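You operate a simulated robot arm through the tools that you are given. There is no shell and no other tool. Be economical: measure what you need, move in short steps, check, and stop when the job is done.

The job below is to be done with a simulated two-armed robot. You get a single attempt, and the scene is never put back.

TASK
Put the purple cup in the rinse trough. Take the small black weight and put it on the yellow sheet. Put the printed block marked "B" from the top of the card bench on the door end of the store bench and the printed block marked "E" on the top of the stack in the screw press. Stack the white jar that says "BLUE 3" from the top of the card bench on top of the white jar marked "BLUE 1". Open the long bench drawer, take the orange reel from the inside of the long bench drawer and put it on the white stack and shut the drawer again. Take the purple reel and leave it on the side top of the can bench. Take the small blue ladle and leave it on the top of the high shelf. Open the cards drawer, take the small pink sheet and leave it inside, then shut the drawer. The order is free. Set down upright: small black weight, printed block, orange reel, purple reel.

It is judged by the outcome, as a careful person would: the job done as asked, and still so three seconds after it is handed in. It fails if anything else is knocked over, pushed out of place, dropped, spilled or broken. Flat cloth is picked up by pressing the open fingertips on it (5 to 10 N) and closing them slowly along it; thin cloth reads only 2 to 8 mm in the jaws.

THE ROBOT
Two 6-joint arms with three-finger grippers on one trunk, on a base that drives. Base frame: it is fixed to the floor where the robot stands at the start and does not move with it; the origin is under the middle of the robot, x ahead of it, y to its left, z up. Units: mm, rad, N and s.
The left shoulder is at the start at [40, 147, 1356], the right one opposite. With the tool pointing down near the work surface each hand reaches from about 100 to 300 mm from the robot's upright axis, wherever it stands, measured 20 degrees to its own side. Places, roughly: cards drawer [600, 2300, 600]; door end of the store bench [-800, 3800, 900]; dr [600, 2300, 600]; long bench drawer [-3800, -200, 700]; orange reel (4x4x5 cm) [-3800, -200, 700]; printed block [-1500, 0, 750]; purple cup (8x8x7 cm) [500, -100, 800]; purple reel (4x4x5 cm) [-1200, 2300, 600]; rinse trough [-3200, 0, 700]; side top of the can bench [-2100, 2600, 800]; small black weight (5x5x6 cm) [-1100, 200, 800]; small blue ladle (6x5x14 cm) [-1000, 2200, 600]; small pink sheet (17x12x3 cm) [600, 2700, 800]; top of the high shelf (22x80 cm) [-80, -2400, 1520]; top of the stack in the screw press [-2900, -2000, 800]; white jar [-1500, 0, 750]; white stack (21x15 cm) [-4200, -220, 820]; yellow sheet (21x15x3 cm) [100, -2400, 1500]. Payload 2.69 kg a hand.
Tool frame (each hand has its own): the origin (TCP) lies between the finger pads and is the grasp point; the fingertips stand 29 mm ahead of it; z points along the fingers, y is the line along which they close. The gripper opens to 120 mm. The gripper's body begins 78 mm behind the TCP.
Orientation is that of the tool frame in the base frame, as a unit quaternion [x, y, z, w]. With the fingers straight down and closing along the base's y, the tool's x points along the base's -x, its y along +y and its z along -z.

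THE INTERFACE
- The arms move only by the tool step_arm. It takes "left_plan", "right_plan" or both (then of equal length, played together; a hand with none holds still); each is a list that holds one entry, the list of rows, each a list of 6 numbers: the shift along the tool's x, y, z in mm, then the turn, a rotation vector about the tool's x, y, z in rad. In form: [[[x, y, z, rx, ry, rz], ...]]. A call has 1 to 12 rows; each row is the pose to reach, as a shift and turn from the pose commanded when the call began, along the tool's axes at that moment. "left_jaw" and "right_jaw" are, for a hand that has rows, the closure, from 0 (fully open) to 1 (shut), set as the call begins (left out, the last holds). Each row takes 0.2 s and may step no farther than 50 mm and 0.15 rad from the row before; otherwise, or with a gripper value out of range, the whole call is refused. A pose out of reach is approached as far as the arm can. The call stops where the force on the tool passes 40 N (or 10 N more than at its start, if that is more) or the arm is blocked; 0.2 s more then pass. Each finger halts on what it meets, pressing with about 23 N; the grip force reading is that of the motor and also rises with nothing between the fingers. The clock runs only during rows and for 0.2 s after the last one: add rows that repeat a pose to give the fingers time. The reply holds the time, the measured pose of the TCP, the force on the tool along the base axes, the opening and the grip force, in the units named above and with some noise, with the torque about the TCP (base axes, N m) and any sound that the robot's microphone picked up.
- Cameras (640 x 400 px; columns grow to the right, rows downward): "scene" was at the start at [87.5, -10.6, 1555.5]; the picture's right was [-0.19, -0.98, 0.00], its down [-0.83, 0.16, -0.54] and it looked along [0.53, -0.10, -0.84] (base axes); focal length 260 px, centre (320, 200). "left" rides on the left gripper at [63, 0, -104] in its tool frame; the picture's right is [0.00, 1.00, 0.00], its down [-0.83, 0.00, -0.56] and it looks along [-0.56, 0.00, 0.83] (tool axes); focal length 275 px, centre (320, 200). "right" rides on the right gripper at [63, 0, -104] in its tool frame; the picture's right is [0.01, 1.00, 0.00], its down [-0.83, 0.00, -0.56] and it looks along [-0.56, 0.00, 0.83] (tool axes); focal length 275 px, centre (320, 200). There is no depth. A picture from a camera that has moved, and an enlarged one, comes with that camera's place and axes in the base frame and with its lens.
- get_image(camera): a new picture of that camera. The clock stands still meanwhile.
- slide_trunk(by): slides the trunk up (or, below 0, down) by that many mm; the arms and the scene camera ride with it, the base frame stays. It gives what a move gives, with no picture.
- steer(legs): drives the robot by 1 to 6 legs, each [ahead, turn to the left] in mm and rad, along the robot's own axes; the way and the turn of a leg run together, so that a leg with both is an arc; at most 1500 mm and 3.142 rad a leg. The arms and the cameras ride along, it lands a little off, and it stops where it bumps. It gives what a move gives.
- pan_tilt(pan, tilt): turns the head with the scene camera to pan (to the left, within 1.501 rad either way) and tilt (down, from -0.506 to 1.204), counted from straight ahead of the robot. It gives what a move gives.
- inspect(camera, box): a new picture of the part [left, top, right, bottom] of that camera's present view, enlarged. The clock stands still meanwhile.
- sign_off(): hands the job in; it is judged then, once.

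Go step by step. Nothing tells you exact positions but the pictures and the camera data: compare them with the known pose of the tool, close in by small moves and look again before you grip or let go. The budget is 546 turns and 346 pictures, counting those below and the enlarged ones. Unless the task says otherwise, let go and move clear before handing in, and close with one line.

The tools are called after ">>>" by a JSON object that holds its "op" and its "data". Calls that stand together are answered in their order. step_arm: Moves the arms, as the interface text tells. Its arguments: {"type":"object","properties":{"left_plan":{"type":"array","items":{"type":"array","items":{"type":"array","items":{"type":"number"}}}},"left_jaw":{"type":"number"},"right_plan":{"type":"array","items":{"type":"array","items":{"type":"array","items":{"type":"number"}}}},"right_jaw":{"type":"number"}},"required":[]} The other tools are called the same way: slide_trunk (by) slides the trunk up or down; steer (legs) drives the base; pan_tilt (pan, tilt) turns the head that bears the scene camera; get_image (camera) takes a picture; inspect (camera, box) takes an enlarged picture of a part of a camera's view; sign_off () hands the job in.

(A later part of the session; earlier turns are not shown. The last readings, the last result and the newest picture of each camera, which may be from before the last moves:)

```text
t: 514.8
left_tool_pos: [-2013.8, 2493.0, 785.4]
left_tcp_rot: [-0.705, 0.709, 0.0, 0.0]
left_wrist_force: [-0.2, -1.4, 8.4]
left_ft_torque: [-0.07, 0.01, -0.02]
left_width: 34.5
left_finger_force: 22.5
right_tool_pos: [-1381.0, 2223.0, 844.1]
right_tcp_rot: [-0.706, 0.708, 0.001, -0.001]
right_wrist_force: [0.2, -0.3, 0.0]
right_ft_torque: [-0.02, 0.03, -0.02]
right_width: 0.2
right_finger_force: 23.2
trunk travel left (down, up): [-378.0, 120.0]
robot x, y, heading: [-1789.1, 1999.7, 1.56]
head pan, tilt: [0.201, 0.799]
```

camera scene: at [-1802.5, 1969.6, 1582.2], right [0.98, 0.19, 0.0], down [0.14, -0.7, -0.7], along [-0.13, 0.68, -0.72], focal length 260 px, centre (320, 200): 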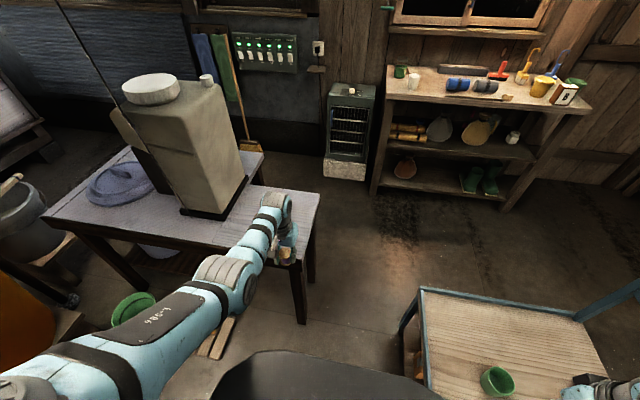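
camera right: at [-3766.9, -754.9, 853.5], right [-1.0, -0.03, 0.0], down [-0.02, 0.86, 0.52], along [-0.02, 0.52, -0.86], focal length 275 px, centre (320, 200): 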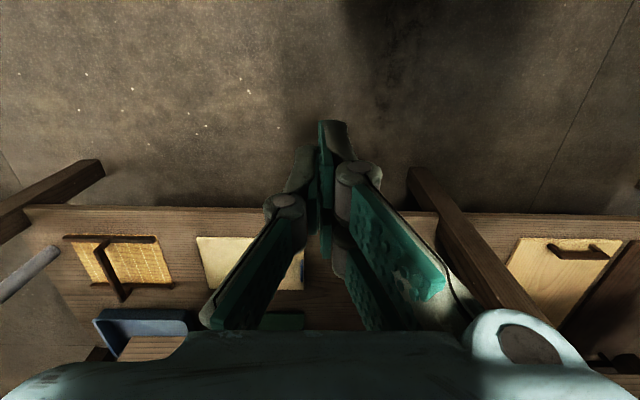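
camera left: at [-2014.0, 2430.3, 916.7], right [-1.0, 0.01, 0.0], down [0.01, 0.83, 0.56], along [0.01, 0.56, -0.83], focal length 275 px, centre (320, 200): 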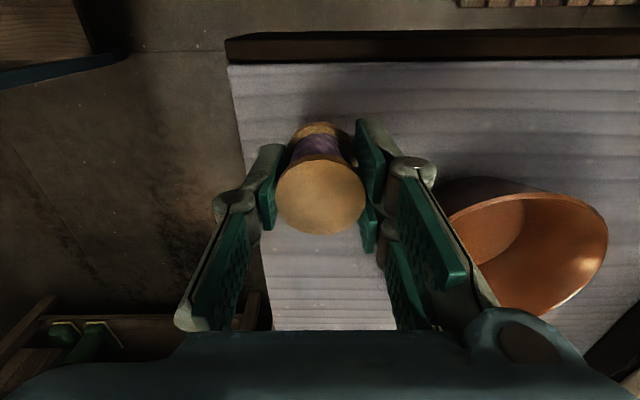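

Contact. Release and lift.

>>> {"op": "step_arm", "data": {"left_plan": [[[0, 0, 0, 0, 0, 0], [0, 0, 0, 0, 0, 0], [0, 0, 0, 0, 0, 0]]], "left_jaw": 0.5}}

>>> {"op": "slide_trunk", "data": {"by": 118}}

>>> {"op": "get_image", "data": {"camera": "left"}}

```text
t: 515.6
left_tool_pos: [-2012.5, 2493.0, 785.8]
left_tcp_rot: [-0.704, 0.71, 0.0, 0.0]
left_wrist_force: [-0.2, 0.2, 0.5]
left_ft_torque: [0.0, 0.0, 0.0]
left_width: 59.9
left_finger_force: 0.2
right_tool_pos: [-1380.9, 2223.0, 844.4]
right_tcp_rot: [-0.706, 0.708, 0.002, -0.001]
right_wrist_force: [0.0, -0.4, 0.1]
right_ft_torque: [-0.02, 0.0, 0.0]
right_width: 0.1
right_finger_force: 23.3
trunk travel left (down, up): [-378.0, 120.0]
robot x, y, heading: [-1781.6, 1994.4, 1.563]
head pan, tilt: [0.201, 0.799]
```

```text
t: 517.0
left_tool_pos: [-2012.5, 2493.7, 902.3]
left_tcp_rot: [-0.704, 0.71, 0.0, 0.0]
left_wrist_force: [0.5, 0.1, -0.3]
left_ft_torque: [0.0, -0.03, -0.01]
left_width: 60.0
left_finger_force: 0.1
right_tool_pos: [-1381.7, 2224.3, 963.2]
right_tcp_rot: [-0.706, 0.709, 0.001, -0.002]
right_wrist_force: [0.3, 1.3, 0.1]
right_ft_torque: [-0.02, -0.01, -0.02]
right_width: 0.1
right_finger_force: 22.9
trunk travel left (down, up): [-496.0, 2.0]
robot x, y, heading: [-1785.4, 1999.7, 1.561]
head pan, tilt: [0.201, 0.799]
```

```text
207 pictures are left
camera left: at [-2014.0, 2430.1, 1006.7], right [-1.0, 0.01, 0.0], down [0.01, 0.83, 0.56], along [0.01, 0.56, -0.83], focal length 275 px, centre (320, 200)
```

left: 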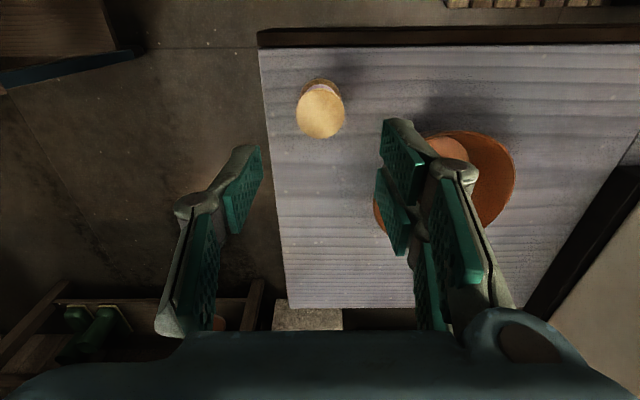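

Purple reel upright on the can bench's side top. Now to the cards drawer and pink sheet.

>>> {"op": "steer", "data": {"legs": [[-480, 0], [0, -1.565], [1500, 0], [150, 0], [0, 1.571], [850, 0]]}}

>>> {"op": "steer", "data": {"legs": [[0, -1.571]]}}

>>> {"op": "pan_tilt", "data": {"pan": 0.1, "tilt": 0.7}}

>>> {"op": "get_image", "data": {"camera": "scene"}}

```text
t: 539.7
left_tool_pos: [-413.8, 2825.4, 902.7]
left_tcp_rot: [0.712, -0.702, -0.001, 0.0]
left_wrist_force: [-0.4, -0.8, 0.0]
left_ft_torque: [0.0, -0.01, 0.0]
left_width: 60.0
left_finger_force: 0.0
right_tool_pos: [223.8, 2569.3, 962.5]
right_tcp_rot: [0.713, -0.701, -0.002, 0.0]
right_wrist_force: [0.2, -0.5, -0.6]
right_ft_torque: [0.0, 0.01, 0.02]
right_width: 0.0
right_finger_force: 22.8
trunk travel left (down, up): [-496.0, 2.0]
robot x, y, heading: [-174.1, 2340.1, 1.581]
head pan, tilt: [0.201, 0.799]
```

```text
t: 543.9
left_tool_pos: [312.6, 2579.4, 901.2]
left_tcp_rot: [-0.011, 1.0, 0.0, 0.0]
left_wrist_force: [-0.6, -0.1, 0.1]
left_ft_torque: [-0.01, -0.05, 0.01]
left_width: 60.0
left_finger_force: 0.1
right_tool_pos: [61.0, 1938.8, 962.4]
right_tcp_rot: [-0.012, 1.0, 0.002, 0.0]
right_wrist_force: [0.1, -0.2, -0.6]
right_ft_torque: [-0.01, -0.01, 0.01]
right_width: 0.3
right_finger_force: 23.1
trunk travel left (down, up): [-496.0, 2.0]
robot x, y, heading: [-175.7, 2338.1, 0.02]
head pan, tilt: [0.201, 0.799]
```

```text
t: 544.6
left_tool_pos: [312.6, 2577.9, 902.3]
left_tcp_rot: [-0.011, 1.0, 0.0, 0.0]
left_wrist_force: [-0.5, -0.4, -0.4]
left_ft_torque: [0.03, -0.01, 0.01]
left_width: 60.1
left_finger_force: 0.0
right_tool_pos: [61.8, 1938.9, 963.3]
right_tcp_rot: [-0.013, 1.0, 0.002, 0.0]
right_wrist_force: [-0.4, 0.2, 0.8]
right_ft_torque: [0.0, -0.03, 0.0]
right_width: 0.0
right_finger_force: 22.8
trunk travel left (down, up): [-496.0, 2.0]
robot x, y, heading: [-176.3, 2338.1, 0.02]
head pan, tilt: [0.099, 0.7]
```

```text
206 pictures are left
camera scene: at [-71.9, 2349.1, 1591.3], right [0.12, -0.99, 0.0], down [-0.64, -0.08, -0.76], along [0.76, 0.09, -0.64], focal length 260 px, centre (320, 200)
```

scene: 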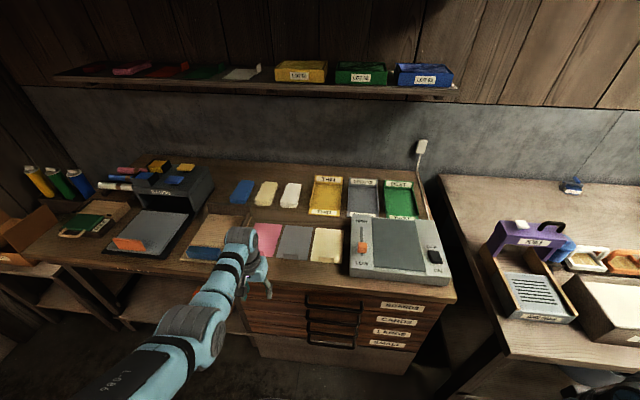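

>>> {"op": "inspect", "data": {"camera": "scene", "box": [190, 200, 470, 385]}}

>>> {"op": "get_image", "data": {"camera": "left"}}

```text
2.16 times, centred on (330, 292) of scene
camera zoom: at [-71.9, 2349.1, 1591.3], right [0.12, -0.99, 0.0], down [-0.64, -0.08, -0.76], along [0.76, 0.09, -0.64], focal length 563 px, centre (298, 0)
```

zoom: 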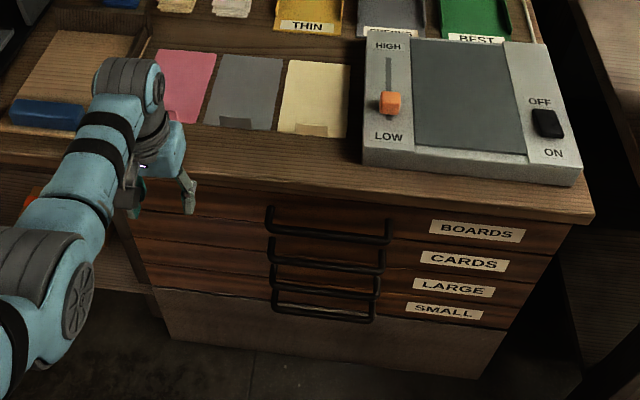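

```text
204 pictures are left
camera left: at [249.5, 2577.3, 1006.4], right [-0.02, 1.0, 0.0], down [0.83, 0.01, 0.56], along [0.56, 0.01, -0.83], focal length 275 px, centre (320, 200)
```

left: 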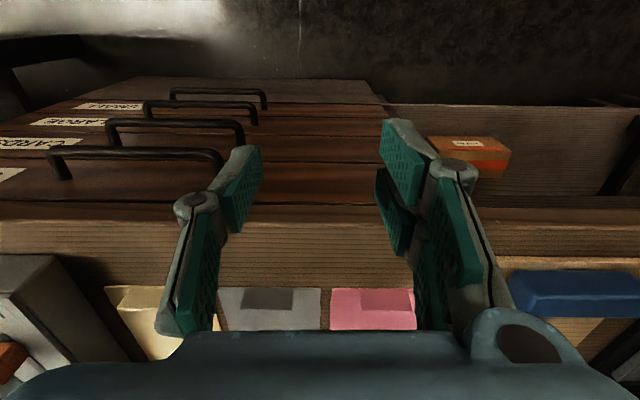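

Drawers top-down: BOARDS, CARDS, LARGE, SMALL. CARDS bar is about x≈375, y 2252–2451, z≈620. I'll shift north, back off, and set the right tool yawed and pitched as before.

>>> {"op": "steer", "data": {"legs": [[-200, 0], [0, 1.551], [180, 0], [0, -1.571]]}}

>>> {"op": "step_arm", "data": {"left_plan": [[[30, 25, 0, 0, 0, 0], [60, 50, 0, 0, 0, 0], [90, 75, 0, 0, 0, 0], [120, 100, 0, 0, 0, 0], [150, 120, 0, 0, 0, 0], [180, 140, 0, 0, 0, 0]]], "right_plan": [[[-32, 34, 0, 0, 0, 0], [-64, 68, 0, 0, 0, 0], [-96, 102, 0, 0, 0, 0], [-128, 136, 0, 0, 0, 0], [-160, 170, 0, 0, 0, 0], [-190, 205, 0, 0, 0, 0]]], "right_jaw": 0.4}}

>>> {"op": "step_arm", "data": {"right_plan": [[[0, 0, 0, 0, 0, 0.14], [0, 0, 0, 0, 0, 0.28], [0, 0, 0, 0, 0, 0.42], [0, 0, 0, 0, 0, 0.56], [0, 0, 0, 0, 0, 0.7], [0, 0, 0, 0, 0, 0.84], [0, 0, 0, 0, 0, 0.98], [0, 0, 0, 0, 0, 1.12], [0, 0, 0, 0, 0, 1.26], [0, 0, 0, 0, 0, 1.4], [0, 0, 0, 0, 0, 1.54]]]}}

```text
t: 555.0
left_tool_pos: [134.8, 2713.9, 902.0]
left_tcp_rot: [0.035, 0.999, 0.0, 0.0]
left_wrist_force: [0.0, -0.5, 0.3]
left_ft_torque: [0.0, 0.02, 0.0]
left_width: 60.0
left_finger_force: 0.0
right_tool_pos: [-173.4, 2100.3, 962.7]
right_tcp_rot: [0.033, 0.999, 0.003, 0.001]
right_wrist_force: [0.1, 0.3, 0.2]
right_ft_torque: [-0.01, 0.01, -0.02]
right_width: 0.2
right_finger_force: 22.5
trunk travel left (down, up): [-496.0, 2.0]
robot x, y, heading: [-375.4, 2520.0, -0.073]
head pan, tilt: [0.099, 0.7]
```

```text
t: 556.4
left_tool_pos: [-36.3, 2870.8, 900.4]
left_tcp_rot: [0.036, 0.999, -0.001, 0.001]
left_wrist_force: [-0.8, 0.8, 0.6]
left_ft_torque: [-0.04, -0.01, 0.01]
left_width: 59.9
left_finger_force: 0.1
right_tool_pos: [28.9, 2296.5, 961.9]
right_tcp_rot: [0.033, 0.999, 0.0, -0.001]
right_wrist_force: [0.2, 0.6, 0.6]
right_ft_torque: [0.0, 0.0, -0.01]
right_width: 71.8
right_finger_force: 0.1
right hand out of reach, approached as far as the arm can: row 4, 5
trunk travel left (down, up): [-496.0, 2.0]
robot x, y, heading: [-369.8, 2519.6, -0.074]
head pan, tilt: [0.099, 0.7]
```

```text
t: 558.8
left_tool_pos: [-35.9, 2866.7, 899.1]
left_tcp_rot: [0.035, 0.999, 0.0, -0.001]
left_wrist_force: [0.5, -1.0, 0.5]
left_ft_torque: [-0.02, 0.0, 0.0]
left_width: 60.1
left_finger_force: 0.0
right_tool_pos: [29.8, 2293.9, 963.9]
right_tcp_rot: [0.721, 0.693, 0.002, -0.001]
right_wrist_force: [0.2, -0.2, -0.7]
right_ft_torque: [0.01, 0.0, 0.02]
right_width: 71.9
right_finger_force: 0.1
trunk travel left (down, up): [-496.0, 2.0]
robot x, y, heading: [-374.8, 2513.5, -0.073]
head pan, tilt: [0.099, 0.7]
```

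>>> {"op": "step_arm", "data": {"right_plan": [[[0, 10, 10, -0.14, 0, 0], [0, 20, 20, -0.28, 0, 0], [0, 30, 30, -0.42, 0, 0], [0, 40, 40, -0.56, 0, 0], [0, 50, 50, -0.7, 0, 0], [0, 60, 60, -0.84, 0, 0], [0, 70, 70, -0.98, 0, 0], [0, 80, 80, -1.12, 0, 0], [0, 90, 80, -1.26, 0, 0], [0, 90, 80, -1.32, 0, 0]]]}}

>>> {"op": "steer", "data": {"legs": [[0, 0.075]]}}

>>> {"op": "slide_trunk", "data": {"by": -255}}

>>> {"op": "get_image", "data": {"camera": "right"}}

```text
t: 561.0
left_tool_pos: [-35.6, 2867.6, 900.2]
left_tcp_rot: [0.035, 0.999, 0.0, -0.001]
left_wrist_force: [-0.4, -0.3, 0.8]
left_ft_torque: [0.04, 0.0, -0.01]
left_width: 59.9
left_finger_force: 0.1
right_tool_pos: [117.8, 2288.4, 884.3]
right_tcp_rot: [0.57, 0.547, 0.426, 0.441]
right_wrist_force: [0.8, -0.4, 0.1]
right_ft_torque: [0.03, -0.02, 0.0]
right_width: 72.5
right_finger_force: 0.0
right hand out of reach, approached as far as the arm can: row 9
trunk travel left (down, up): [-496.0, 2.0]
robot x, y, heading: [-372.1, 2510.6, -0.072]
head pan, tilt: [0.099, 0.7]
```

```text
t: 561.9
left_tool_pos: [-62.1, 2892.5, 900.4]
left_tcp_rot: [-0.002, 1.0, 0.0, -0.001]
left_wrist_force: [0.6, -0.2, -0.6]
left_ft_torque: [-0.04, -0.01, 0.0]
left_width: 59.9
left_finger_force: 0.1
right_tool_pos: [133.5, 2324.5, 883.9]
right_tcp_rot: [0.549, 0.569, 0.443, 0.423]
right_wrist_force: [0.8, 0.1, -0.2]
right_ft_torque: [0.01, -0.01, 0.01]
right_width: 71.6
right_finger_force: 0.0
trunk travel left (down, up): [-496.0, 2.0]
robot x, y, heading: [-369.8, 2518.4, 0.003]
head pan, tilt: [0.099, 0.7]
```

```text
t: 564.5
left_tool_pos: [-63.1, 2891.8, 645.4]
left_tcp_rot: [-0.002, 1.0, 0.0, 0.0]
left_wrist_force: [0.1, 0.9, -0.2]
left_ft_torque: [0.0, 0.0, -0.04]
left_width: 60.4
left_finger_force: 0.0
right_tool_pos: [133.5, 2324.6, 631.3]
right_tcp_rot: [0.549, 0.568, 0.443, 0.424]
right_wrist_force: [-1.0, 0.0, -0.2]
right_ft_torque: [0.02, -0.01, 0.02]
right_width: 72.1
right_finger_force: 0.2
trunk travel left (down, up): [-241.0, 257.0]
robot x, y, heading: [-375.6, 2512.6, 0.003]
head pan, tilt: [0.099, 0.7]
```

```text
203 pictures are left
camera right: at [31.1, 2384.7, 656.8], right [0.25, 0.01, 0.97], down [-0.51, -0.85, 0.14], along [0.83, -0.52, -0.21], focal length 275 px, centre (320, 200)
```

right: 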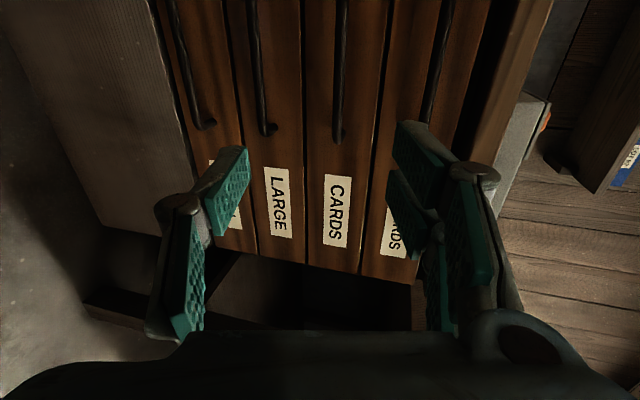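

>>> {"op": "slide_trunk", "data": {"by": -37}}

>>> {"op": "steer", "data": {"legs": [[190, 0]]}}

>>> {"op": "get_image", "data": {"camera": "right"}}

```text
t: 565.3
left_tool_pos: [-62.3, 2892.1, 609.5]
left_tcp_rot: [-0.002, 1.0, -0.001, -0.001]
left_wrist_force: [-0.6, 0.1, -0.5]
left_ft_torque: [0.01, 0.01, -0.01]
left_width: 59.9
left_finger_force: 0.1
right_tool_pos: [133.8, 2324.7, 593.4]
right_tcp_rot: [0.548, 0.569, 0.442, 0.423]
right_wrist_force: [0.0, 0.7, 0.1]
right_ft_torque: [-0.01, 0.02, -0.01]
right_width: 72.2
right_finger_force: 0.1
trunk travel left (down, up): [-204.0, 294.0]
robot x, y, heading: [-378.1, 2516.0, -0.001]
head pan, tilt: [0.099, 0.7]
```

```text
t: 566.9
left_tool_pos: [123.9, 2893.6, 609.4]
left_tcp_rot: [-0.002, 1.0, -0.001, 0.0]
left_wrist_force: [-0.5, -0.1, -0.6]
left_ft_torque: [0.01, 0.04, 0.01]
left_width: 59.8
left_finger_force: 0.2
right_tool_pos: [321.5, 2325.3, 593.6]
right_tcp_rot: [0.548, 0.569, 0.443, 0.424]
right_wrist_force: [-0.2, 0.2, -0.1]
right_ft_torque: [0.0, -0.01, -0.02]
right_width: 71.8
right_finger_force: 0.0
trunk travel left (down, up): [-204.0, 294.0]
robot x, y, heading: [-187.3, 2519.9, 0.004]
head pan, tilt: [0.099, 0.7]
```

```text
202 pictures are left
camera right: at [218.0, 2385.2, 619.9], right [0.25, 0.01, 0.97], down [-0.51, -0.85, 0.14], along [0.83, -0.52, -0.21], focal length 275 px, centre (320, 200)
```

right: 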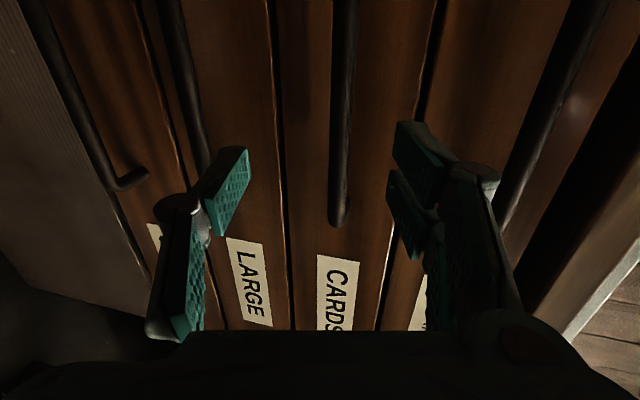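

>>> {"op": "steer", "data": {"legs": [[50, 0]]}}

>>> {"op": "get_image", "data": {"camera": "right"}}

```text
t: 567.8
left_tool_pos: [171.4, 2892.7, 608.7]
left_tcp_rot: [-0.003, 1.0, 0.0, 0.0]
left_wrist_force: [-0.5, 0.5, -0.4]
left_ft_torque: [-0.04, -0.02, -0.03]
left_width: 60.1
left_finger_force: 0.0
right_tool_pos: [371.2, 2327.0, 593.7]
right_tcp_rot: [0.548, 0.569, 0.443, 0.424]
right_wrist_force: [-0.1, 0.2, 0.8]
right_ft_torque: [-0.06, -0.05, 0.01]
right_width: 72.1
right_finger_force: 0.0
trunk travel left (down, up): [-204.0, 294.0]
robot x, y, heading: [-136.4, 2519.0, 0.001]
head pan, tilt: [0.099, 0.7]
```

```text
201 pictures are left
camera right: at [267.3, 2386.0, 620.1], right [0.25, 0.01, 0.97], down [-0.5, -0.85, 0.14], along [0.83, -0.52, -0.21], focal length 275 px, centre (320, 200)
```

right: 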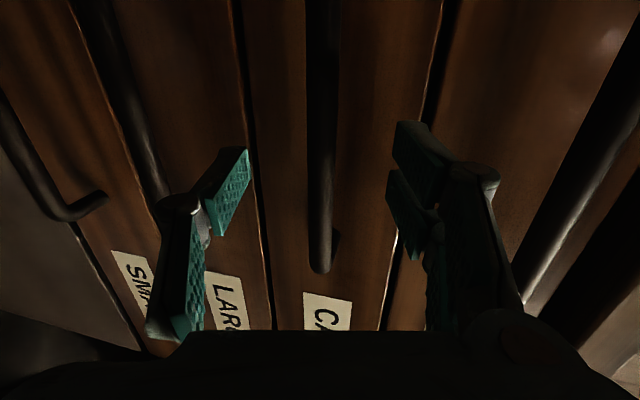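

>>> {"op": "steer", "data": {"legs": [[6, 0]]}}

>>> {"op": "step_arm", "data": {"right_plan": [[[0, 0, 0, 0, 0, 0], [0, 0, 0, 0, 0, 0], [0, 0, 0, 0, 0, 0], [0, 0, 0, 0, 0, 0]]], "right_jaw": 1}}

>>> {"op": "steer", "data": {"legs": [[-60, 0]]}}

>>> {"op": "get_image", "data": {"camera": "right"}}

```text
t: 568.5
left_tool_pos: [178.0, 2893.6, 609.6]
left_tcp_rot: [-0.002, 1.0, 0.0, 0.0]
left_wrist_force: [0.2, 0.1, -0.2]
left_ft_torque: [-0.04, 0.0, -0.02]
left_width: 59.9
left_finger_force: 0.0
right_tool_pos: [375.9, 2326.1, 593.0]
right_tcp_rot: [0.548, 0.57, 0.443, 0.424]
right_wrist_force: [-0.5, -0.2, -0.3]
right_ft_torque: [-0.02, -0.03, 0.02]
right_width: 71.9
right_finger_force: 0.0
trunk travel left (down, up): [-204.0, 294.0]
robot x, y, heading: [-130.3, 2518.1, 0.002]
head pan, tilt: [0.099, 0.7]
```

```text
t: 569.5
left_tool_pos: [178.5, 2894.1, 608.8]
left_tcp_rot: [-0.003, 1.0, 0.0, 0.0]
left_wrist_force: [-1.0, -0.2, 1.4]
left_ft_torque: [0.02, 0.0, 0.0]
left_width: 59.7
left_finger_force: 0.1
right_tool_pos: [376.5, 2326.8, 593.1]
right_tcp_rot: [0.549, 0.569, 0.443, 0.423]
right_wrist_force: [-0.8, 0.6, -1.8]
right_ft_torque: [0.59, 0.02, -0.19]
right_width: 13.5
right_finger_force: 39.3
trunk travel left (down, up): [-204.0, 294.0]
robot x, y, heading: [-133.7, 2518.8, 0.002]
head pan, tilt: [0.099, 0.7]
```

```text
t: 570.5
left_tool_pos: [118.2, 2893.4, 609.6]
left_tcp_rot: [-0.004, 1.0, 0.0, -0.001]
left_wrist_force: [-0.3, -0.3, 0.4]
left_ft_torque: [-0.04, 0.0, -0.03]
left_width: 59.9
left_finger_force: 0.0
right_tool_pos: [314.8, 2326.2, 593.5]
right_tcp_rot: [0.549, 0.569, 0.443, 0.424]
right_wrist_force: [0.3, 0.8, -5.7]
right_ft_torque: [0.47, -0.08, -0.58]
right_width: 13.3
right_finger_force: 39.9
trunk travel left (down, up): [-204.0, 294.0]
robot x, y, heading: [-191.4, 2518.8, 0.004]
head pan, tilt: [0.099, 0.7]
```

```text
200 pictures are left
camera right: at [213.8, 2385.9, 619.7], right [0.25, 0.01, 0.97], down [-0.5, -0.85, 0.14], along [0.83, -0.52, -0.21], focal length 275 px, centre (320, 200)
```

right: 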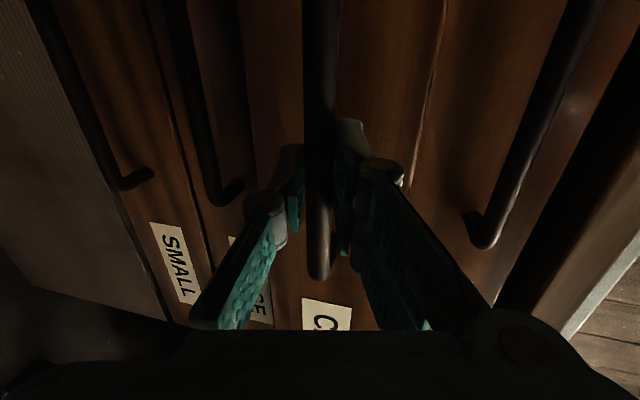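

>>> {"op": "steer", "data": {"legs": [[-190, 0]]}}

>>> {"op": "pan_tilt", "data": {"pan": -0.2, "tilt": 0.9}}

>>> {"op": "get_image", "data": {"camera": "scene"}}

```text
t: 572.0
left_tool_pos: [-65.4, 2893.0, 610.5]
left_tcp_rot: [-0.005, 1.0, 0.0, 0.0]
left_wrist_force: [-0.3, -0.2, 0.2]
left_ft_torque: [0.0, -0.01, 0.0]
left_width: 60.1
left_finger_force: 0.0
right_tool_pos: [135.0, 2326.7, 592.3]
right_tcp_rot: [0.547, 0.57, 0.444, 0.423]
right_wrist_force: [1.0, -4.4, -1.8]
right_ft_torque: [0.54, -0.11, -0.51]
right_width: 13.5
right_finger_force: 39.8
trunk travel left (down, up): [-204.0, 294.0]
robot x, y, heading: [-373.5, 2519.5, 0.004]
head pan, tilt: [0.099, 0.7]
```

```text
t: 572.8
left_tool_pos: [-64.3, 2893.0, 607.3]
left_tcp_rot: [-0.004, 1.0, 0.0, 0.0]
left_wrist_force: [-0.2, -1.1, 0.0]
left_ft_torque: [0.0, -0.03, 0.04]
left_width: 60.2
left_finger_force: 0.1
right_tool_pos: [134.3, 2326.6, 593.0]
right_tcp_rot: [0.548, 0.569, 0.444, 0.423]
right_wrist_force: [-0.7, -1.4, 0.4]
right_ft_torque: [0.61, 0.02, -0.34]
right_width: 13.3
right_finger_force: 40.3
trunk travel left (down, up): [-204.0, 294.0]
robot x, y, heading: [-372.5, 2519.2, 0.01]
head pan, tilt: [-0.201, 0.901]
```

```text
199 pictures are left
camera scene: at [-280.3, 2504.4, 1284.4], right [-0.19, -0.98, 0.0], down [-0.77, 0.15, -0.62], along [0.61, -0.12, -0.78], focal length 260 px, centre (320, 200)
```

scene: 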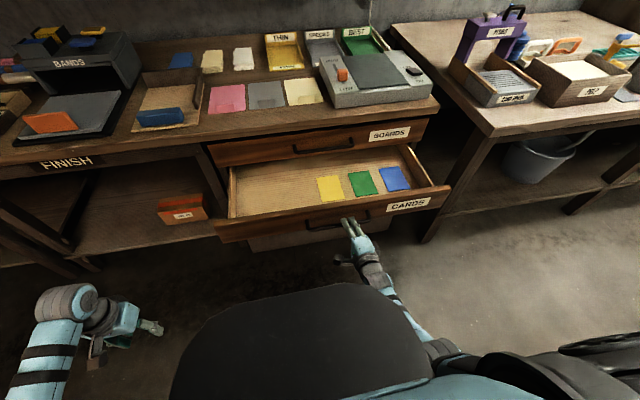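

Drawer is open with yellow, green and blue cards inside; the north part is free. Release the handle, back off, raise, and reset the right tool to pointing down.

>>> {"op": "step_arm", "data": {"right_plan": [[[0, 0, 0, 0, 0, 0], [0, 0, 0, 0, 0, 0], [0, 0, 0, 0, 0, 0]]], "right_jaw": 0.4}}

>>> {"op": "steer", "data": {"legs": [[-130, 0]]}}

>>> {"op": "slide_trunk", "data": {"by": 290}}

>>> {"op": "step_arm", "data": {"right_plan": [[[0, 0, 0, 0.14, 0, 0], [0, 0, -10, 0.28, 0, 0], [0, 0, -20, 0.42, 0, 0], [0, 0, -30, 0.56, 0, 0], [0, 0, -40, 0.7, 0, 0], [0, 0, -50, 0.84, 0, 0], [0, 0, -60, 0.98, 0, 0], [0, 0, -70, 1.12, 0, 0], [0, 0, -80, 1.26, 0, 0], [0, 0, -80, 1.318, 0, 0]]]}}

>>> {"op": "step_arm", "data": {"right_plan": [[[0, 0, 0, 0, 0, -0.14], [0, 0, 0, 0, 0, -0.28], [0, 0, 0, 0, 0, -0.42], [0, 0, 0, 0, 0, -0.56], [0, 0, 0, 0, 0, -0.7], [0, 0, 0, 0, 0, -0.84], [0, 0, 0, 0, 0, -0.98], [0, 0, 0, 0, 0, -1.12], [0, 0, 0, 0, 0, -1.26], [0, 0, 0, 0, 0, -1.4], [0, 0, 0, 0, 0, -1.54]]]}}

```text
t: 573.6
left_tool_pos: [-64.5, 2892.9, 610.4]
left_tcp_rot: [-0.004, 1.0, 0.0, 0.0]
left_wrist_force: [0.1, 0.3, -0.3]
left_ft_torque: [0.01, 0.01, 0.01]
left_width: 60.0
left_finger_force: 0.1
right_tool_pos: [134.5, 2327.6, 591.6]
right_tcp_rot: [0.547, 0.57, 0.444, 0.422]
right_wrist_force: [0.3, 0.5, -0.5]
right_ft_torque: [0.02, -0.02, -0.01]
right_width: 71.7
right_finger_force: 0.1
trunk travel left (down, up): [-204.0, 294.0]
robot x, y, heading: [-374.7, 2516.4, 0.008]
head pan, tilt: [-0.201, 0.901]
```

```text
t: 574.9
left_tool_pos: [-194.0, 2891.4, 608.5]
left_tcp_rot: [-0.004, 1.0, 0.0, 0.0]
left_wrist_force: [0.6, 0.2, -0.1]
left_ft_torque: [-0.01, -0.03, 0.0]
left_width: 59.8
left_finger_force: 0.0
right_tool_pos: [4.2, 2325.5, 594.0]
right_tcp_rot: [0.548, 0.57, 0.444, 0.423]
right_wrist_force: [0.2, -0.1, -0.7]
right_ft_torque: [-0.01, 0.0, -0.01]
right_width: 71.9
right_finger_force: 0.1
trunk travel left (down, up): [-204.0, 294.0]
robot x, y, heading: [-501.8, 2512.2, 0.002]
head pan, tilt: [-0.201, 0.901]
```

```text
t: 577.8
left_tool_pos: [-194.3, 2890.6, 898.4]
left_tcp_rot: [-0.003, 1.0, 0.0, -0.001]
left_wrist_force: [-0.8, -0.3, -0.3]
left_ft_torque: [-0.03, -0.01, -0.01]
left_width: 60.2
left_finger_force: 0.1
right_tool_pos: [3.5, 2325.8, 882.0]
right_tcp_rot: [0.548, 0.57, 0.443, 0.423]
right_wrist_force: [0.1, -0.4, 0.4]
right_ft_torque: [0.02, -0.01, 0.03]
right_width: 72.1
right_finger_force: 0.1
trunk travel left (down, up): [-494.0, 4.0]
robot x, y, heading: [-504.1, 2515.8, 0.009]
head pan, tilt: [-0.201, 0.901]
```

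```text
t: 580.0
left_tool_pos: [-193.9, 2892.0, 898.0]
left_tcp_rot: [-0.004, 1.0, 0.0, 0.0]
left_wrist_force: [-0.1, -0.1, -0.6]
left_ft_torque: [0.0, -0.03, -0.03]
left_width: 60.1
left_finger_force: 0.1
right_tool_pos: [-73.3, 2321.1, 900.9]
right_tcp_rot: [0.692, 0.722, 0.001, -0.002]
right_wrist_force: [0.6, -0.3, 0.3]
right_ft_torque: [0.01, -0.04, -0.04]
right_width: 72.1
right_finger_force: 0.0
right hand out of reach, approached as far as the arm can: row 1
trunk travel left (down, up): [-494.0, 4.0]
robot x, y, heading: [-503.4, 2513.8, 0.006]
head pan, tilt: [-0.201, 0.901]
```

```text
t: 582.4
left_tool_pos: [-193.7, 2892.8, 898.3]
left_tcp_rot: [-0.003, 1.0, 0.0, 0.0]
left_wrist_force: [0.0, 0.4, -0.6]
left_ft_torque: [-0.01, 0.0, 0.0]
left_width: 60.1
left_finger_force: 0.1
right_tool_pos: [-72.2, 2322.5, 902.0]
right_tcp_rot: [-0.007, 1.0, 0.002, 0.0]
right_wrist_force: [0.0, -0.5, -0.8]
right_ft_torque: [0.04, -0.02, 0.03]
right_width: 72.3
right_finger_force: 0.2
trunk travel left (down, up): [-494.0, 4.0]
robot x, y, heading: [-504.3, 2513.8, 0.007]
head pan, tilt: [-0.201, 0.901]
```

>>> {"op": "step_arm", "data": {"left_plan": [[[33, 5, 0, 0, 0, 0], [66, 10, 0, 0, 0, 0], [98, 15, 0, 0, 0, 0], [130, 20, 0, 0, 0, 0]]], "right_plan": [[[0, -35, 0, 0, 0, 0], [0, -70, 0, 0, 0, 0], [0, -105, 0, 0, 0, 0], [0, -140, 0, 0, 0, 0]]]}}

>>> {"op": "steer", "data": {"legs": [[0, 1.571], [480, 0], [0, -1.571], [350, 0]]}}

>>> {"op": "pan_tilt", "data": {"pan": -0.3, "tilt": 0.85}}

>>> {"op": "get_image", "data": {"camera": "scene"}}

```text
t: 583.4
left_tool_pos: [-325.6, 2911.9, 898.8]
left_tcp_rot: [-0.004, 1.0, 0.0, 0.0]
left_wrist_force: [0.1, -0.3, 0.6]
left_ft_torque: [-0.03, -0.01, 0.02]
left_width: 60.0
left_finger_force: 0.0
right_tool_pos: [-69.3, 2183.2, 903.9]
right_tcp_rot: [-0.005, 1.0, 0.003, 0.001]
right_wrist_force: [-0.6, -0.4, 0.3]
right_ft_torque: [0.0, -0.01, 0.0]
right_width: 72.3
right_finger_force: 0.0
trunk travel left (down, up): [-494.0, 4.0]
robot x, y, heading: [-503.8, 2513.8, 0.001]
head pan, tilt: [-0.201, 0.901]
```

```text
t: 595.9
left_tool_pos: [2.0, 3405.0, 897.1]
left_tcp_rot: [-0.013, 1.0, 0.001, 0.002]
left_wrist_force: [0.0, -0.3, -0.5]
left_ft_torque: [-0.03, -0.07, 0.01]
left_width: 60.2
left_finger_force: 0.1
right_tool_pos: [270.4, 2682.1, 903.9]
right_tcp_rot: [-0.014, 1.0, 0.001, 0.001]
right_wrist_force: [-0.4, 0.2, -0.7]
right_ft_torque: [0.03, -0.05, 0.01]
right_width: 71.9
right_finger_force: 0.0
trunk travel left (down, up): [-494.0, 4.0]
robot x, y, heading: [-170.1, 3002.8, 0.023]
head pan, tilt: [-0.201, 0.901]
```

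```text
t: 596.6
left_tool_pos: [3.4, 3405.7, 897.3]
left_tcp_rot: [-0.013, 1.0, 0.0, 0.001]
left_wrist_force: [0.0, 0.4, 0.5]
left_ft_torque: [0.02, -0.01, -0.02]
left_width: 59.7
left_finger_force: 0.2
right_tool_pos: [273.6, 2681.2, 903.3]
right_tcp_rot: [-0.015, 1.0, 0.002, 0.002]
right_wrist_force: [-0.6, 0.8, -0.2]
right_ft_torque: [0.0, -0.02, -0.03]
right_width: 72.0
right_finger_force: 0.0
trunk travel left (down, up): [-494.0, 4.0]
robot x, y, heading: [-167.8, 3004.5, 0.024]
head pan, tilt: [-0.3, 0.85]
```

```text
198 pictures are left
camera scene: at [-74.7, 2986.9, 1577.3], right [-0.27, -0.96, 0.0], down [-0.72, 0.2, -0.66], along [0.64, -0.18, -0.75], focal length 260 px, centre (320, 200)
```

scene: 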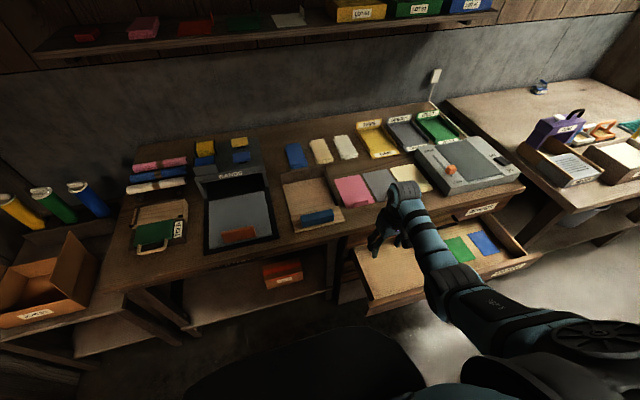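

>>> {"op": "steer", "data": {"legs": [[0, 1.547], [65, 0], [0, -1.571], [260, 0]]}}

>>> {"op": "get_image", "data": {"camera": "right"}}

>>> {"op": "get_image", "data": {"camera": "scene"}}

```text
t: 606.7
left_tool_pos: [227.7, 3504.2, 897.1]
left_tcp_rot: [-0.047, 0.999, 0.001, 0.002]
left_wrist_force: [-1.2, -0.1, -0.1]
left_ft_torque: [-0.01, -0.04, 0.0]
left_width: 59.9
left_finger_force: 0.1
right_tool_pos: [545.3, 2801.6, 903.4]
right_tcp_rot: [-0.049, 0.999, 0.002, 0.002]
right_wrist_force: [-0.3, -0.3, -0.5]
right_ft_torque: [-0.01, -0.01, -0.02]
right_width: 72.1
right_finger_force: 0.0
trunk travel left (down, up): [-494.0, 4.0]
robot x, y, heading: [84.6, 3092.0, 0.092]
head pan, tilt: [-0.3, 0.85]
```

```text
197 pictures are left
camera right: at [483.3, 2795.3, 1009.4], right [-0.1, 0.99, 0.0], down [0.83, 0.08, 0.56], along [0.56, 0.06, -0.83], focal length 275 px, centre (320, 200)
```

right: 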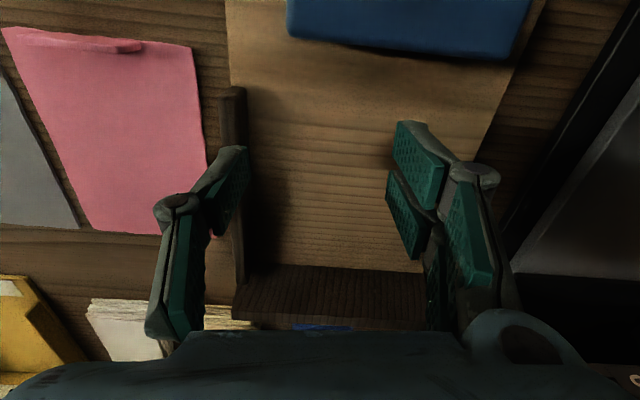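

```text
196 pictures are left
camera scene: at [177.2, 3082.1, 1577.5], right [-0.21, -0.98, 0.0], down [-0.73, 0.15, -0.66], along [0.65, -0.14, -0.75], focal length 260 px, centre (320, 200)
```

scene: 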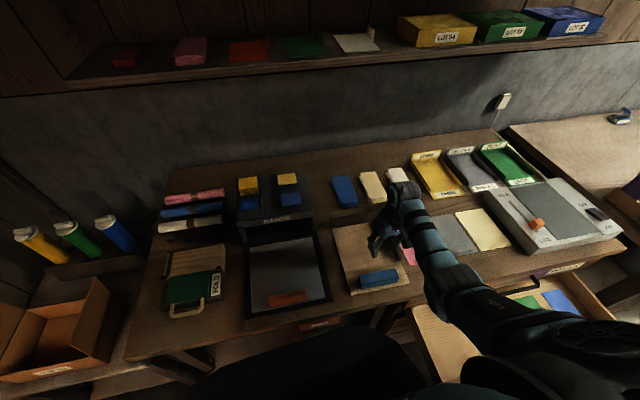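

>>> {"op": "inspect", "data": {"camera": "right", "box": [0, 0, 260, 160]}}

>>> {"op": "inspect", "data": {"camera": "scene", "box": [330, 170, 530, 300]}}

```text
2.46 times, centred on (130, 80) of right
camera zoom: at [483.3, 2795.3, 1009.4], right [-0.1, 0.99, 0.0], down [0.83, 0.08, 0.56], along [0.56, 0.06, -0.83], focal length 678 px, centre (788, 495)
```

zoom: 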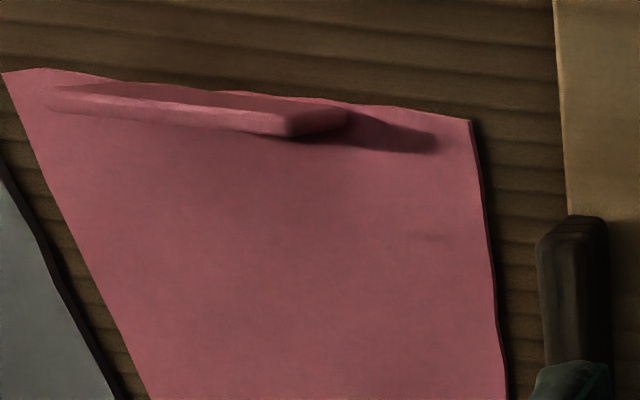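

```text
3.08 times, centred on (430, 235) of scene
camera zoom: at [177.2, 3082.1, 1577.5], right [-0.21, -0.98, 0.0], down [-0.73, 0.15, -0.66], along [0.65, -0.14, -0.75], focal length 801 px, centre (-18, 92)
```

zoom: 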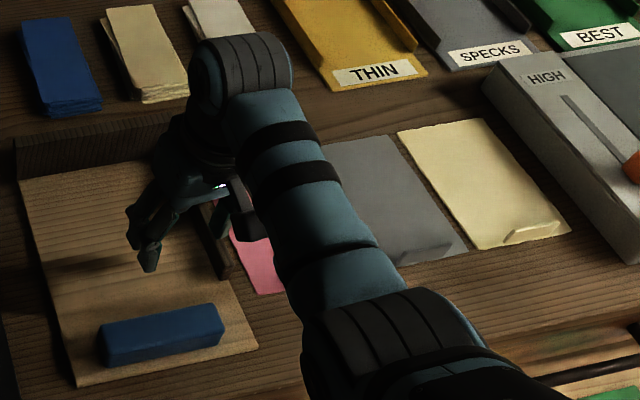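

The pink sheet has a 30 mm standing tab along y (≈2596–2670) at x≈515. I'll pinch it with the right tool yawed 90°. First nudge the robot a little south and straighten.

>>> {"op": "steer", "data": {"legs": [[-250, 0], [0, -1.663], [50, 0], [0, 1.571], [240, 0]]}}

>>> {"op": "step_arm", "data": {"right_plan": [[[0, 0, 0, 0, 0, 0.14], [0, 0, 0, 0, 0, 0.28], [0, 0, 0, 0, 0, 0.42], [0, 0, 0, 0, 0, 0.56], [0, 0, 0, 0, 0, 0.7], [0, 0, 0, 0, 0, 0.84], [0, 0, 0, 0, 0, 0.98], [0, 0, 0, 0, 0, 1.12], [0, 0, 0, 0, 0, 1.26], [0, 0, 0, 0, 0, 1.4], [0, 0, 0, 0, 0, 1.54]]], "right_jaw": 0.6}}

>>> {"op": "get_image", "data": {"camera": "right"}}

```text
t: 618.3
left_tool_pos: [261.9, 3412.1, 895.9]
left_tcp_rot: [0.004, 1.0, 0.0, 0.001]
left_wrist_force: [-0.9, -0.1, -0.2]
left_ft_torque: [-0.06, -0.03, -0.02]
left_width: 59.9
left_finger_force: 0.1
right_tool_pos: [504.2, 2679.9, 904.9]
right_tcp_rot: [0.003, 1.0, 0.001, 0.002]
right_wrist_force: [0.2, 1.6, -0.2]
right_ft_torque: [0.0, -0.03, 0.0]
right_width: 71.7
right_finger_force: 0.0
trunk travel left (down, up): [-494.0, 4.0]
robot x, y, heading: [78.0, 3016.6, -0.018]
head pan, tilt: [-0.3, 0.85]
```

```text
t: 620.7
left_tool_pos: [265.6, 3411.1, 896.5]
left_tcp_rot: [0.004, 1.0, 0.0, 0.0]
left_wrist_force: [-0.4, -0.6, 0.4]
left_ft_torque: [-0.04, -0.03, 0.0]
left_width: 60.0
left_finger_force: 0.0
right_tool_pos: [506.7, 2678.8, 903.8]
right_tcp_rot: [0.7, 0.714, 0.001, -0.001]
right_wrist_force: [-0.5, -0.5, -0.1]
right_ft_torque: [0.0, -0.01, 0.01]
right_width: 47.9
right_finger_force: 0.1
trunk travel left (down, up): [-494.0, 4.0]
robot x, y, heading: [78.9, 3019.6, -0.013]
head pan, tilt: [-0.3, 0.85]
```

```text
193 pictures are left
camera right: at [506.0, 2742.2, 1008.5], right [1.0, 0.03, 0.0], down [0.02, -0.83, 0.55], along [0.01, -0.55, -0.83], focal length 275 px, centre (320, 200)
```

right: 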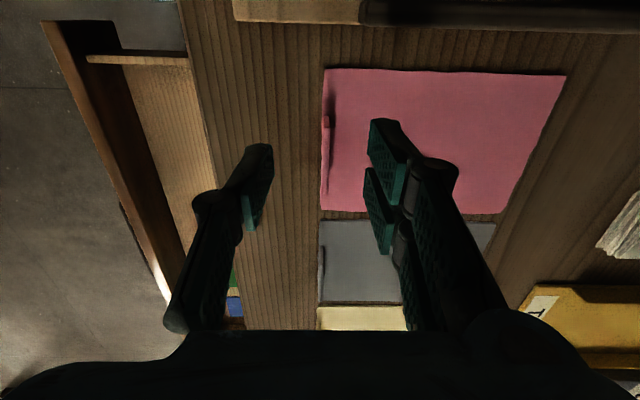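

>>> {"op": "step_arm", "data": {"right_plan": [[[-20, 4, 0, 0, 0, 0], [-39, 7, 0, 0, 0, 0], [-39, 7, 0, 0, 0, 0]]]}}

>>> {"op": "slide_trunk", "data": {"by": -55}}

>>> {"op": "get_image", "data": {"camera": "right"}}

```text
t: 621.5
left_tool_pos: [264.0, 3412.6, 896.8]
left_tcp_rot: [0.004, 1.0, 0.0, 0.001]
left_wrist_force: [0.2, 0.0, 0.3]
left_ft_torque: [-0.04, 0.0, 0.02]
left_width: 59.8
left_finger_force: 0.0
right_tool_pos: [514.5, 2639.1, 903.5]
right_tcp_rot: [0.698, 0.716, 0.002, -0.001]
right_wrist_force: [-0.3, -1.1, 0.8]
right_ft_torque: [0.0, -0.01, -0.01]
right_width: 48.1
right_finger_force: 0.1
trunk travel left (down, up): [-494.0, 4.0]
robot x, y, heading: [74.2, 3017.9, -0.015]
head pan, tilt: [-0.3, 0.85]
```

```text
t: 622.5
left_tool_pos: [264.0, 3412.5, 841.1]
left_tcp_rot: [0.004, 1.0, -0.001, 0.0]
left_wrist_force: [0.2, -0.5, -0.3]
left_ft_torque: [-0.01, 0.0, -0.01]
left_width: 59.9
left_finger_force: 0.0
right_tool_pos: [514.4, 2637.7, 849.2]
right_tcp_rot: [0.699, 0.715, 0.001, -0.001]
right_wrist_force: [0.1, -0.3, 0.2]
right_ft_torque: [0.0, 0.0, 0.0]
right_width: 48.2
right_finger_force: 0.1
trunk travel left (down, up): [-439.0, 59.0]
robot x, y, heading: [80.5, 3016.2, -0.012]
head pan, tilt: [-0.3, 0.85]
```

```text
192 pictures are left
camera right: at [513.1, 2702.0, 953.8], right [1.0, 0.03, 0.0], down [0.02, -0.83, 0.55], along [0.02, -0.55, -0.83], focal length 275 px, centre (320, 200)
```

right: 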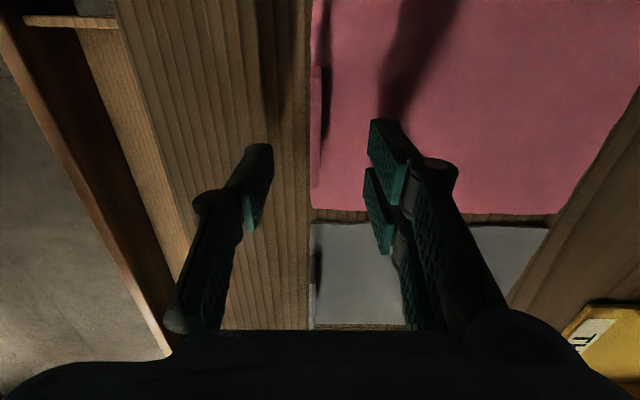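

>>> {"op": "inspect", "data": {"camera": "right", "box": [220, 40, 440, 240]}}

```text
2.00 times, centred on (330, 140) of right
camera zoom: at [513.1, 2702.0, 953.8], right [1.0, 0.03, 0.0], down [0.02, -0.83, 0.55], along [0.02, -0.55, -0.83], focal length 551 px, centre (300, 320)
```

zoom: 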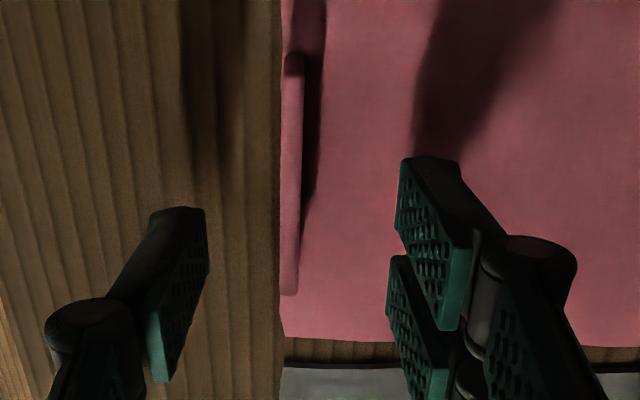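

>>> {"op": "slide_trunk", "data": {"by": -30}}

>>> {"op": "inspect", "data": {"camera": "right", "box": [220, 40, 440, 240]}}

```text
t: 623.1
left_tool_pos: [264.0, 3413.2, 814.2]
left_tcp_rot: [0.004, 1.0, -0.001, 0.001]
left_wrist_force: [0.0, 0.3, -0.8]
left_ft_torque: [0.0, 0.03, -0.01]
left_width: 59.8
left_finger_force: 0.0
right_tool_pos: [516.4, 2639.3, 827.4]
right_tcp_rot: [0.699, 0.715, 0.004, 0.006]
right_wrist_force: [-3.6, 3.3, 17.8]
right_ft_torque: [0.11, 0.06, -0.11]
right_width: 51.4
right_finger_force: 1.7
trunk travel left (down, up): [-413.0, 85.0]
robot x, y, heading: [77.2, 3016.4, -0.016]
head pan, tilt: [-0.3, 0.85]
stopped: the force on the tool passed its limit at 54 N (the readings are from after the stop); the commanded pose is now the measured one
```

```text
2.00 times, centred on (330, 140) of right
camera zoom: at [514.5, 2702.9, 933.3], right [1.0, 0.03, 0.01], down [0.02, -0.83, 0.56], along [0.03, -0.56, -0.83], focal length 551 px, centre (300, 320)
```

zoom: 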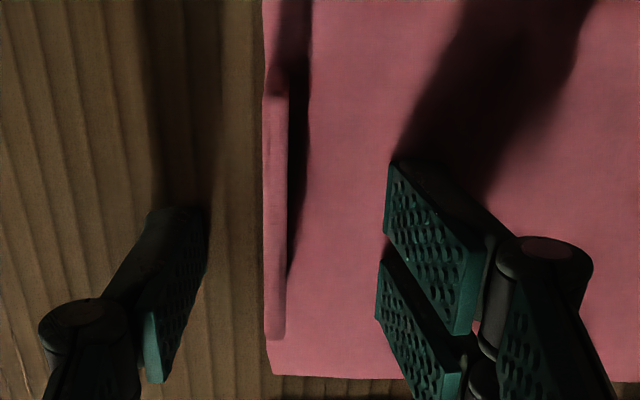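

>>> {"op": "slide_trunk", "data": {"by": 5}}

>>> {"op": "step_arm", "data": {"right_plan": [[[3, -5, 0, 0, 0, 0], [3, -5, 0, 0, 0, 0]]]}}

>>> {"op": "step_arm", "data": {"right_plan": [[[0, 0, 0, 0, 0, 0], [0, 0, 0, 0, 0, 0], [0, 0, 0, 0, 0, 0], [0, 0, 0, 0, 0, 0]]], "right_jaw": 0.85}}

>>> {"op": "inspect", "data": {"camera": "right", "box": [220, 40, 440, 240]}}

```text
t: 623.6
left_tool_pos: [264.4, 3412.4, 820.8]
left_tcp_rot: [0.005, 1.0, 0.0, 0.0]
left_wrist_force: [-0.4, 0.0, 0.4]
left_ft_torque: [0.0, -0.02, -0.05]
left_width: 60.2
left_finger_force: 0.0
right_tool_pos: [517.0, 2637.9, 830.7]
right_tcp_rot: [0.699, 0.715, 0.004, 0.003]
right_wrist_force: [0.7, 0.7, 0.8]
right_ft_torque: [0.01, -0.01, 0.02]
right_width: 47.9
right_finger_force: 0.1
trunk travel left (down, up): [-418.0, 80.0]
robot x, y, heading: [80.4, 3020.9, -0.012]
head pan, tilt: [-0.3, 0.85]
```

```text
t: 624.2
left_tool_pos: [264.4, 3410.6, 821.0]
left_tcp_rot: [0.004, 1.0, 0.0, 0.0]
left_wrist_force: [0.4, -1.0, -0.2]
left_ft_torque: [-0.01, 0.02, 0.03]
left_width: 60.1
left_finger_force: 0.0
right_tool_pos: [511.8, 2640.8, 830.0]
right_tcp_rot: [0.698, 0.716, 0.003, 0.004]
right_wrist_force: [-0.7, 0.3, -0.1]
right_ft_torque: [0.0, 0.01, -0.01]
right_width: 47.7
right_finger_force: 0.1
trunk travel left (down, up): [-418.0, 80.0]
robot x, y, heading: [77.4, 3014.8, -0.014]
head pan, tilt: [-0.3, 0.85]
```

```text
t: 625.2
left_tool_pos: [263.2, 3410.6, 821.2]
left_tcp_rot: [0.005, 1.0, 0.0, 0.0]
left_wrist_force: [0.9, -0.4, 0.2]
left_ft_torque: [-0.03, -0.03, -0.01]
left_width: 60.1
left_finger_force: 0.1
right_tool_pos: [513.3, 2641.2, 831.4]
right_tcp_rot: [0.699, 0.715, 0.005, 0.003]
right_wrist_force: [1.1, 0.8, 0.3]
right_ft_torque: [0.03, -0.02, 0.0]
right_width: 17.9
right_finger_force: 0.0
trunk travel left (down, up): [-418.0, 80.0]
robot x, y, heading: [76.2, 3018.5, -0.011]
head pan, tilt: [-0.3, 0.85]
```

```text
2.00 times, centred on (330, 140) of right
camera zoom: at [510.7, 2704.4, 935.9], right [1.0, 0.03, 0.01], down [0.02, -0.83, 0.55], along [0.03, -0.55, -0.83], focal length 551 px, centre (300, 320)
```

zoom: 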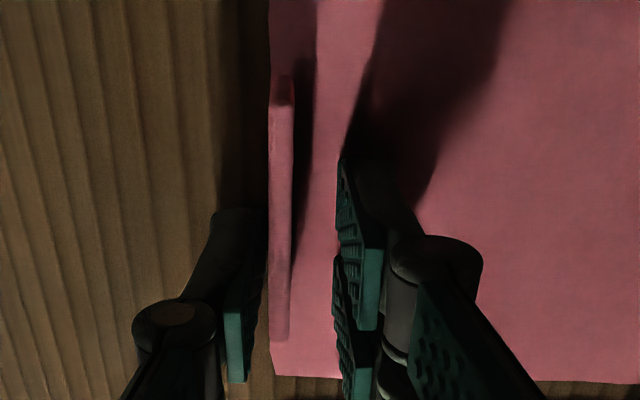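

>>> {"op": "step_arm", "data": {"right_plan": [[[0, -5, 0, 0, 0, 0], [0, -5, 0, 0, 0, 0]]]}}

>>> {"op": "step_arm", "data": {"right_plan": [[[0, 0, 0, 0, 0, 0], [0, 0, 0, 0, 0, 0], [0, 0, 0, 0, 0, 0]]], "right_jaw": 1}}

>>> {"op": "inspect", "data": {"camera": "right", "box": [220, 40, 440, 240]}}

```text
t: 625.8
left_tool_pos: [263.9, 3411.3, 822.0]
left_tcp_rot: [0.004, 1.0, 0.0, 0.001]
left_wrist_force: [-0.5, 1.3, 0.1]
left_ft_torque: [0.02, -0.01, 0.01]
left_width: 60.0
left_finger_force: 0.0
right_tool_pos: [507.6, 2641.2, 831.2]
right_tcp_rot: [0.698, 0.716, 0.004, 0.003]
right_wrist_force: [-0.2, -0.2, 0.5]
right_ft_torque: [-0.02, 0.0, -0.04]
right_width: 18.0
right_finger_force: 0.0
trunk travel left (down, up): [-418.0, 80.0]
robot x, y, heading: [77.3, 3021.6, -0.013]
head pan, tilt: [-0.3, 0.85]
```

```text
t: 626.6
left_tool_pos: [264.0, 3412.0, 821.3]
left_tcp_rot: [0.005, 1.0, -0.001, 0.0]
left_wrist_force: [-0.6, 0.5, -0.3]
left_ft_torque: [-0.05, 0.01, -0.02]
left_width: 59.9
left_finger_force: 0.0
right_tool_pos: [507.7, 2642.0, 831.3]
right_tcp_rot: [0.699, 0.715, 0.004, 0.003]
right_wrist_force: [0.4, -0.8, 0.2]
right_ft_torque: [0.04, 0.04, 0.0]
right_width: 6.1
right_finger_force: 23.3
trunk travel left (down, up): [-418.0, 80.0]
robot x, y, heading: [75.7, 3014.5, -0.008]
head pan, tilt: [-0.3, 0.85]
```

```text
2.00 times, centred on (330, 140) of right
camera zoom: at [506.3, 2704.2, 935.8], right [1.0, 0.03, 0.01], down [0.02, -0.83, 0.55], along [0.03, -0.55, -0.83], focal length 551 px, centre (300, 320)
```

zoom: 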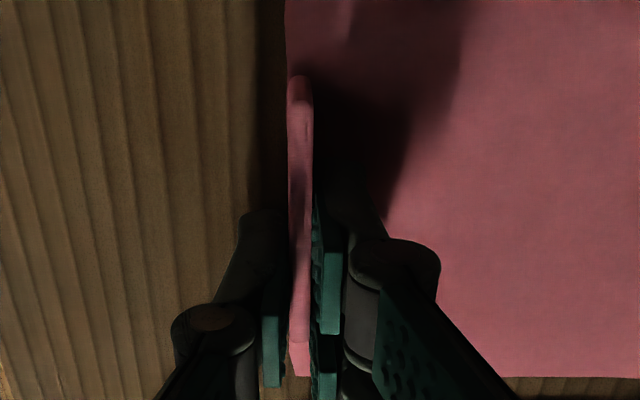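

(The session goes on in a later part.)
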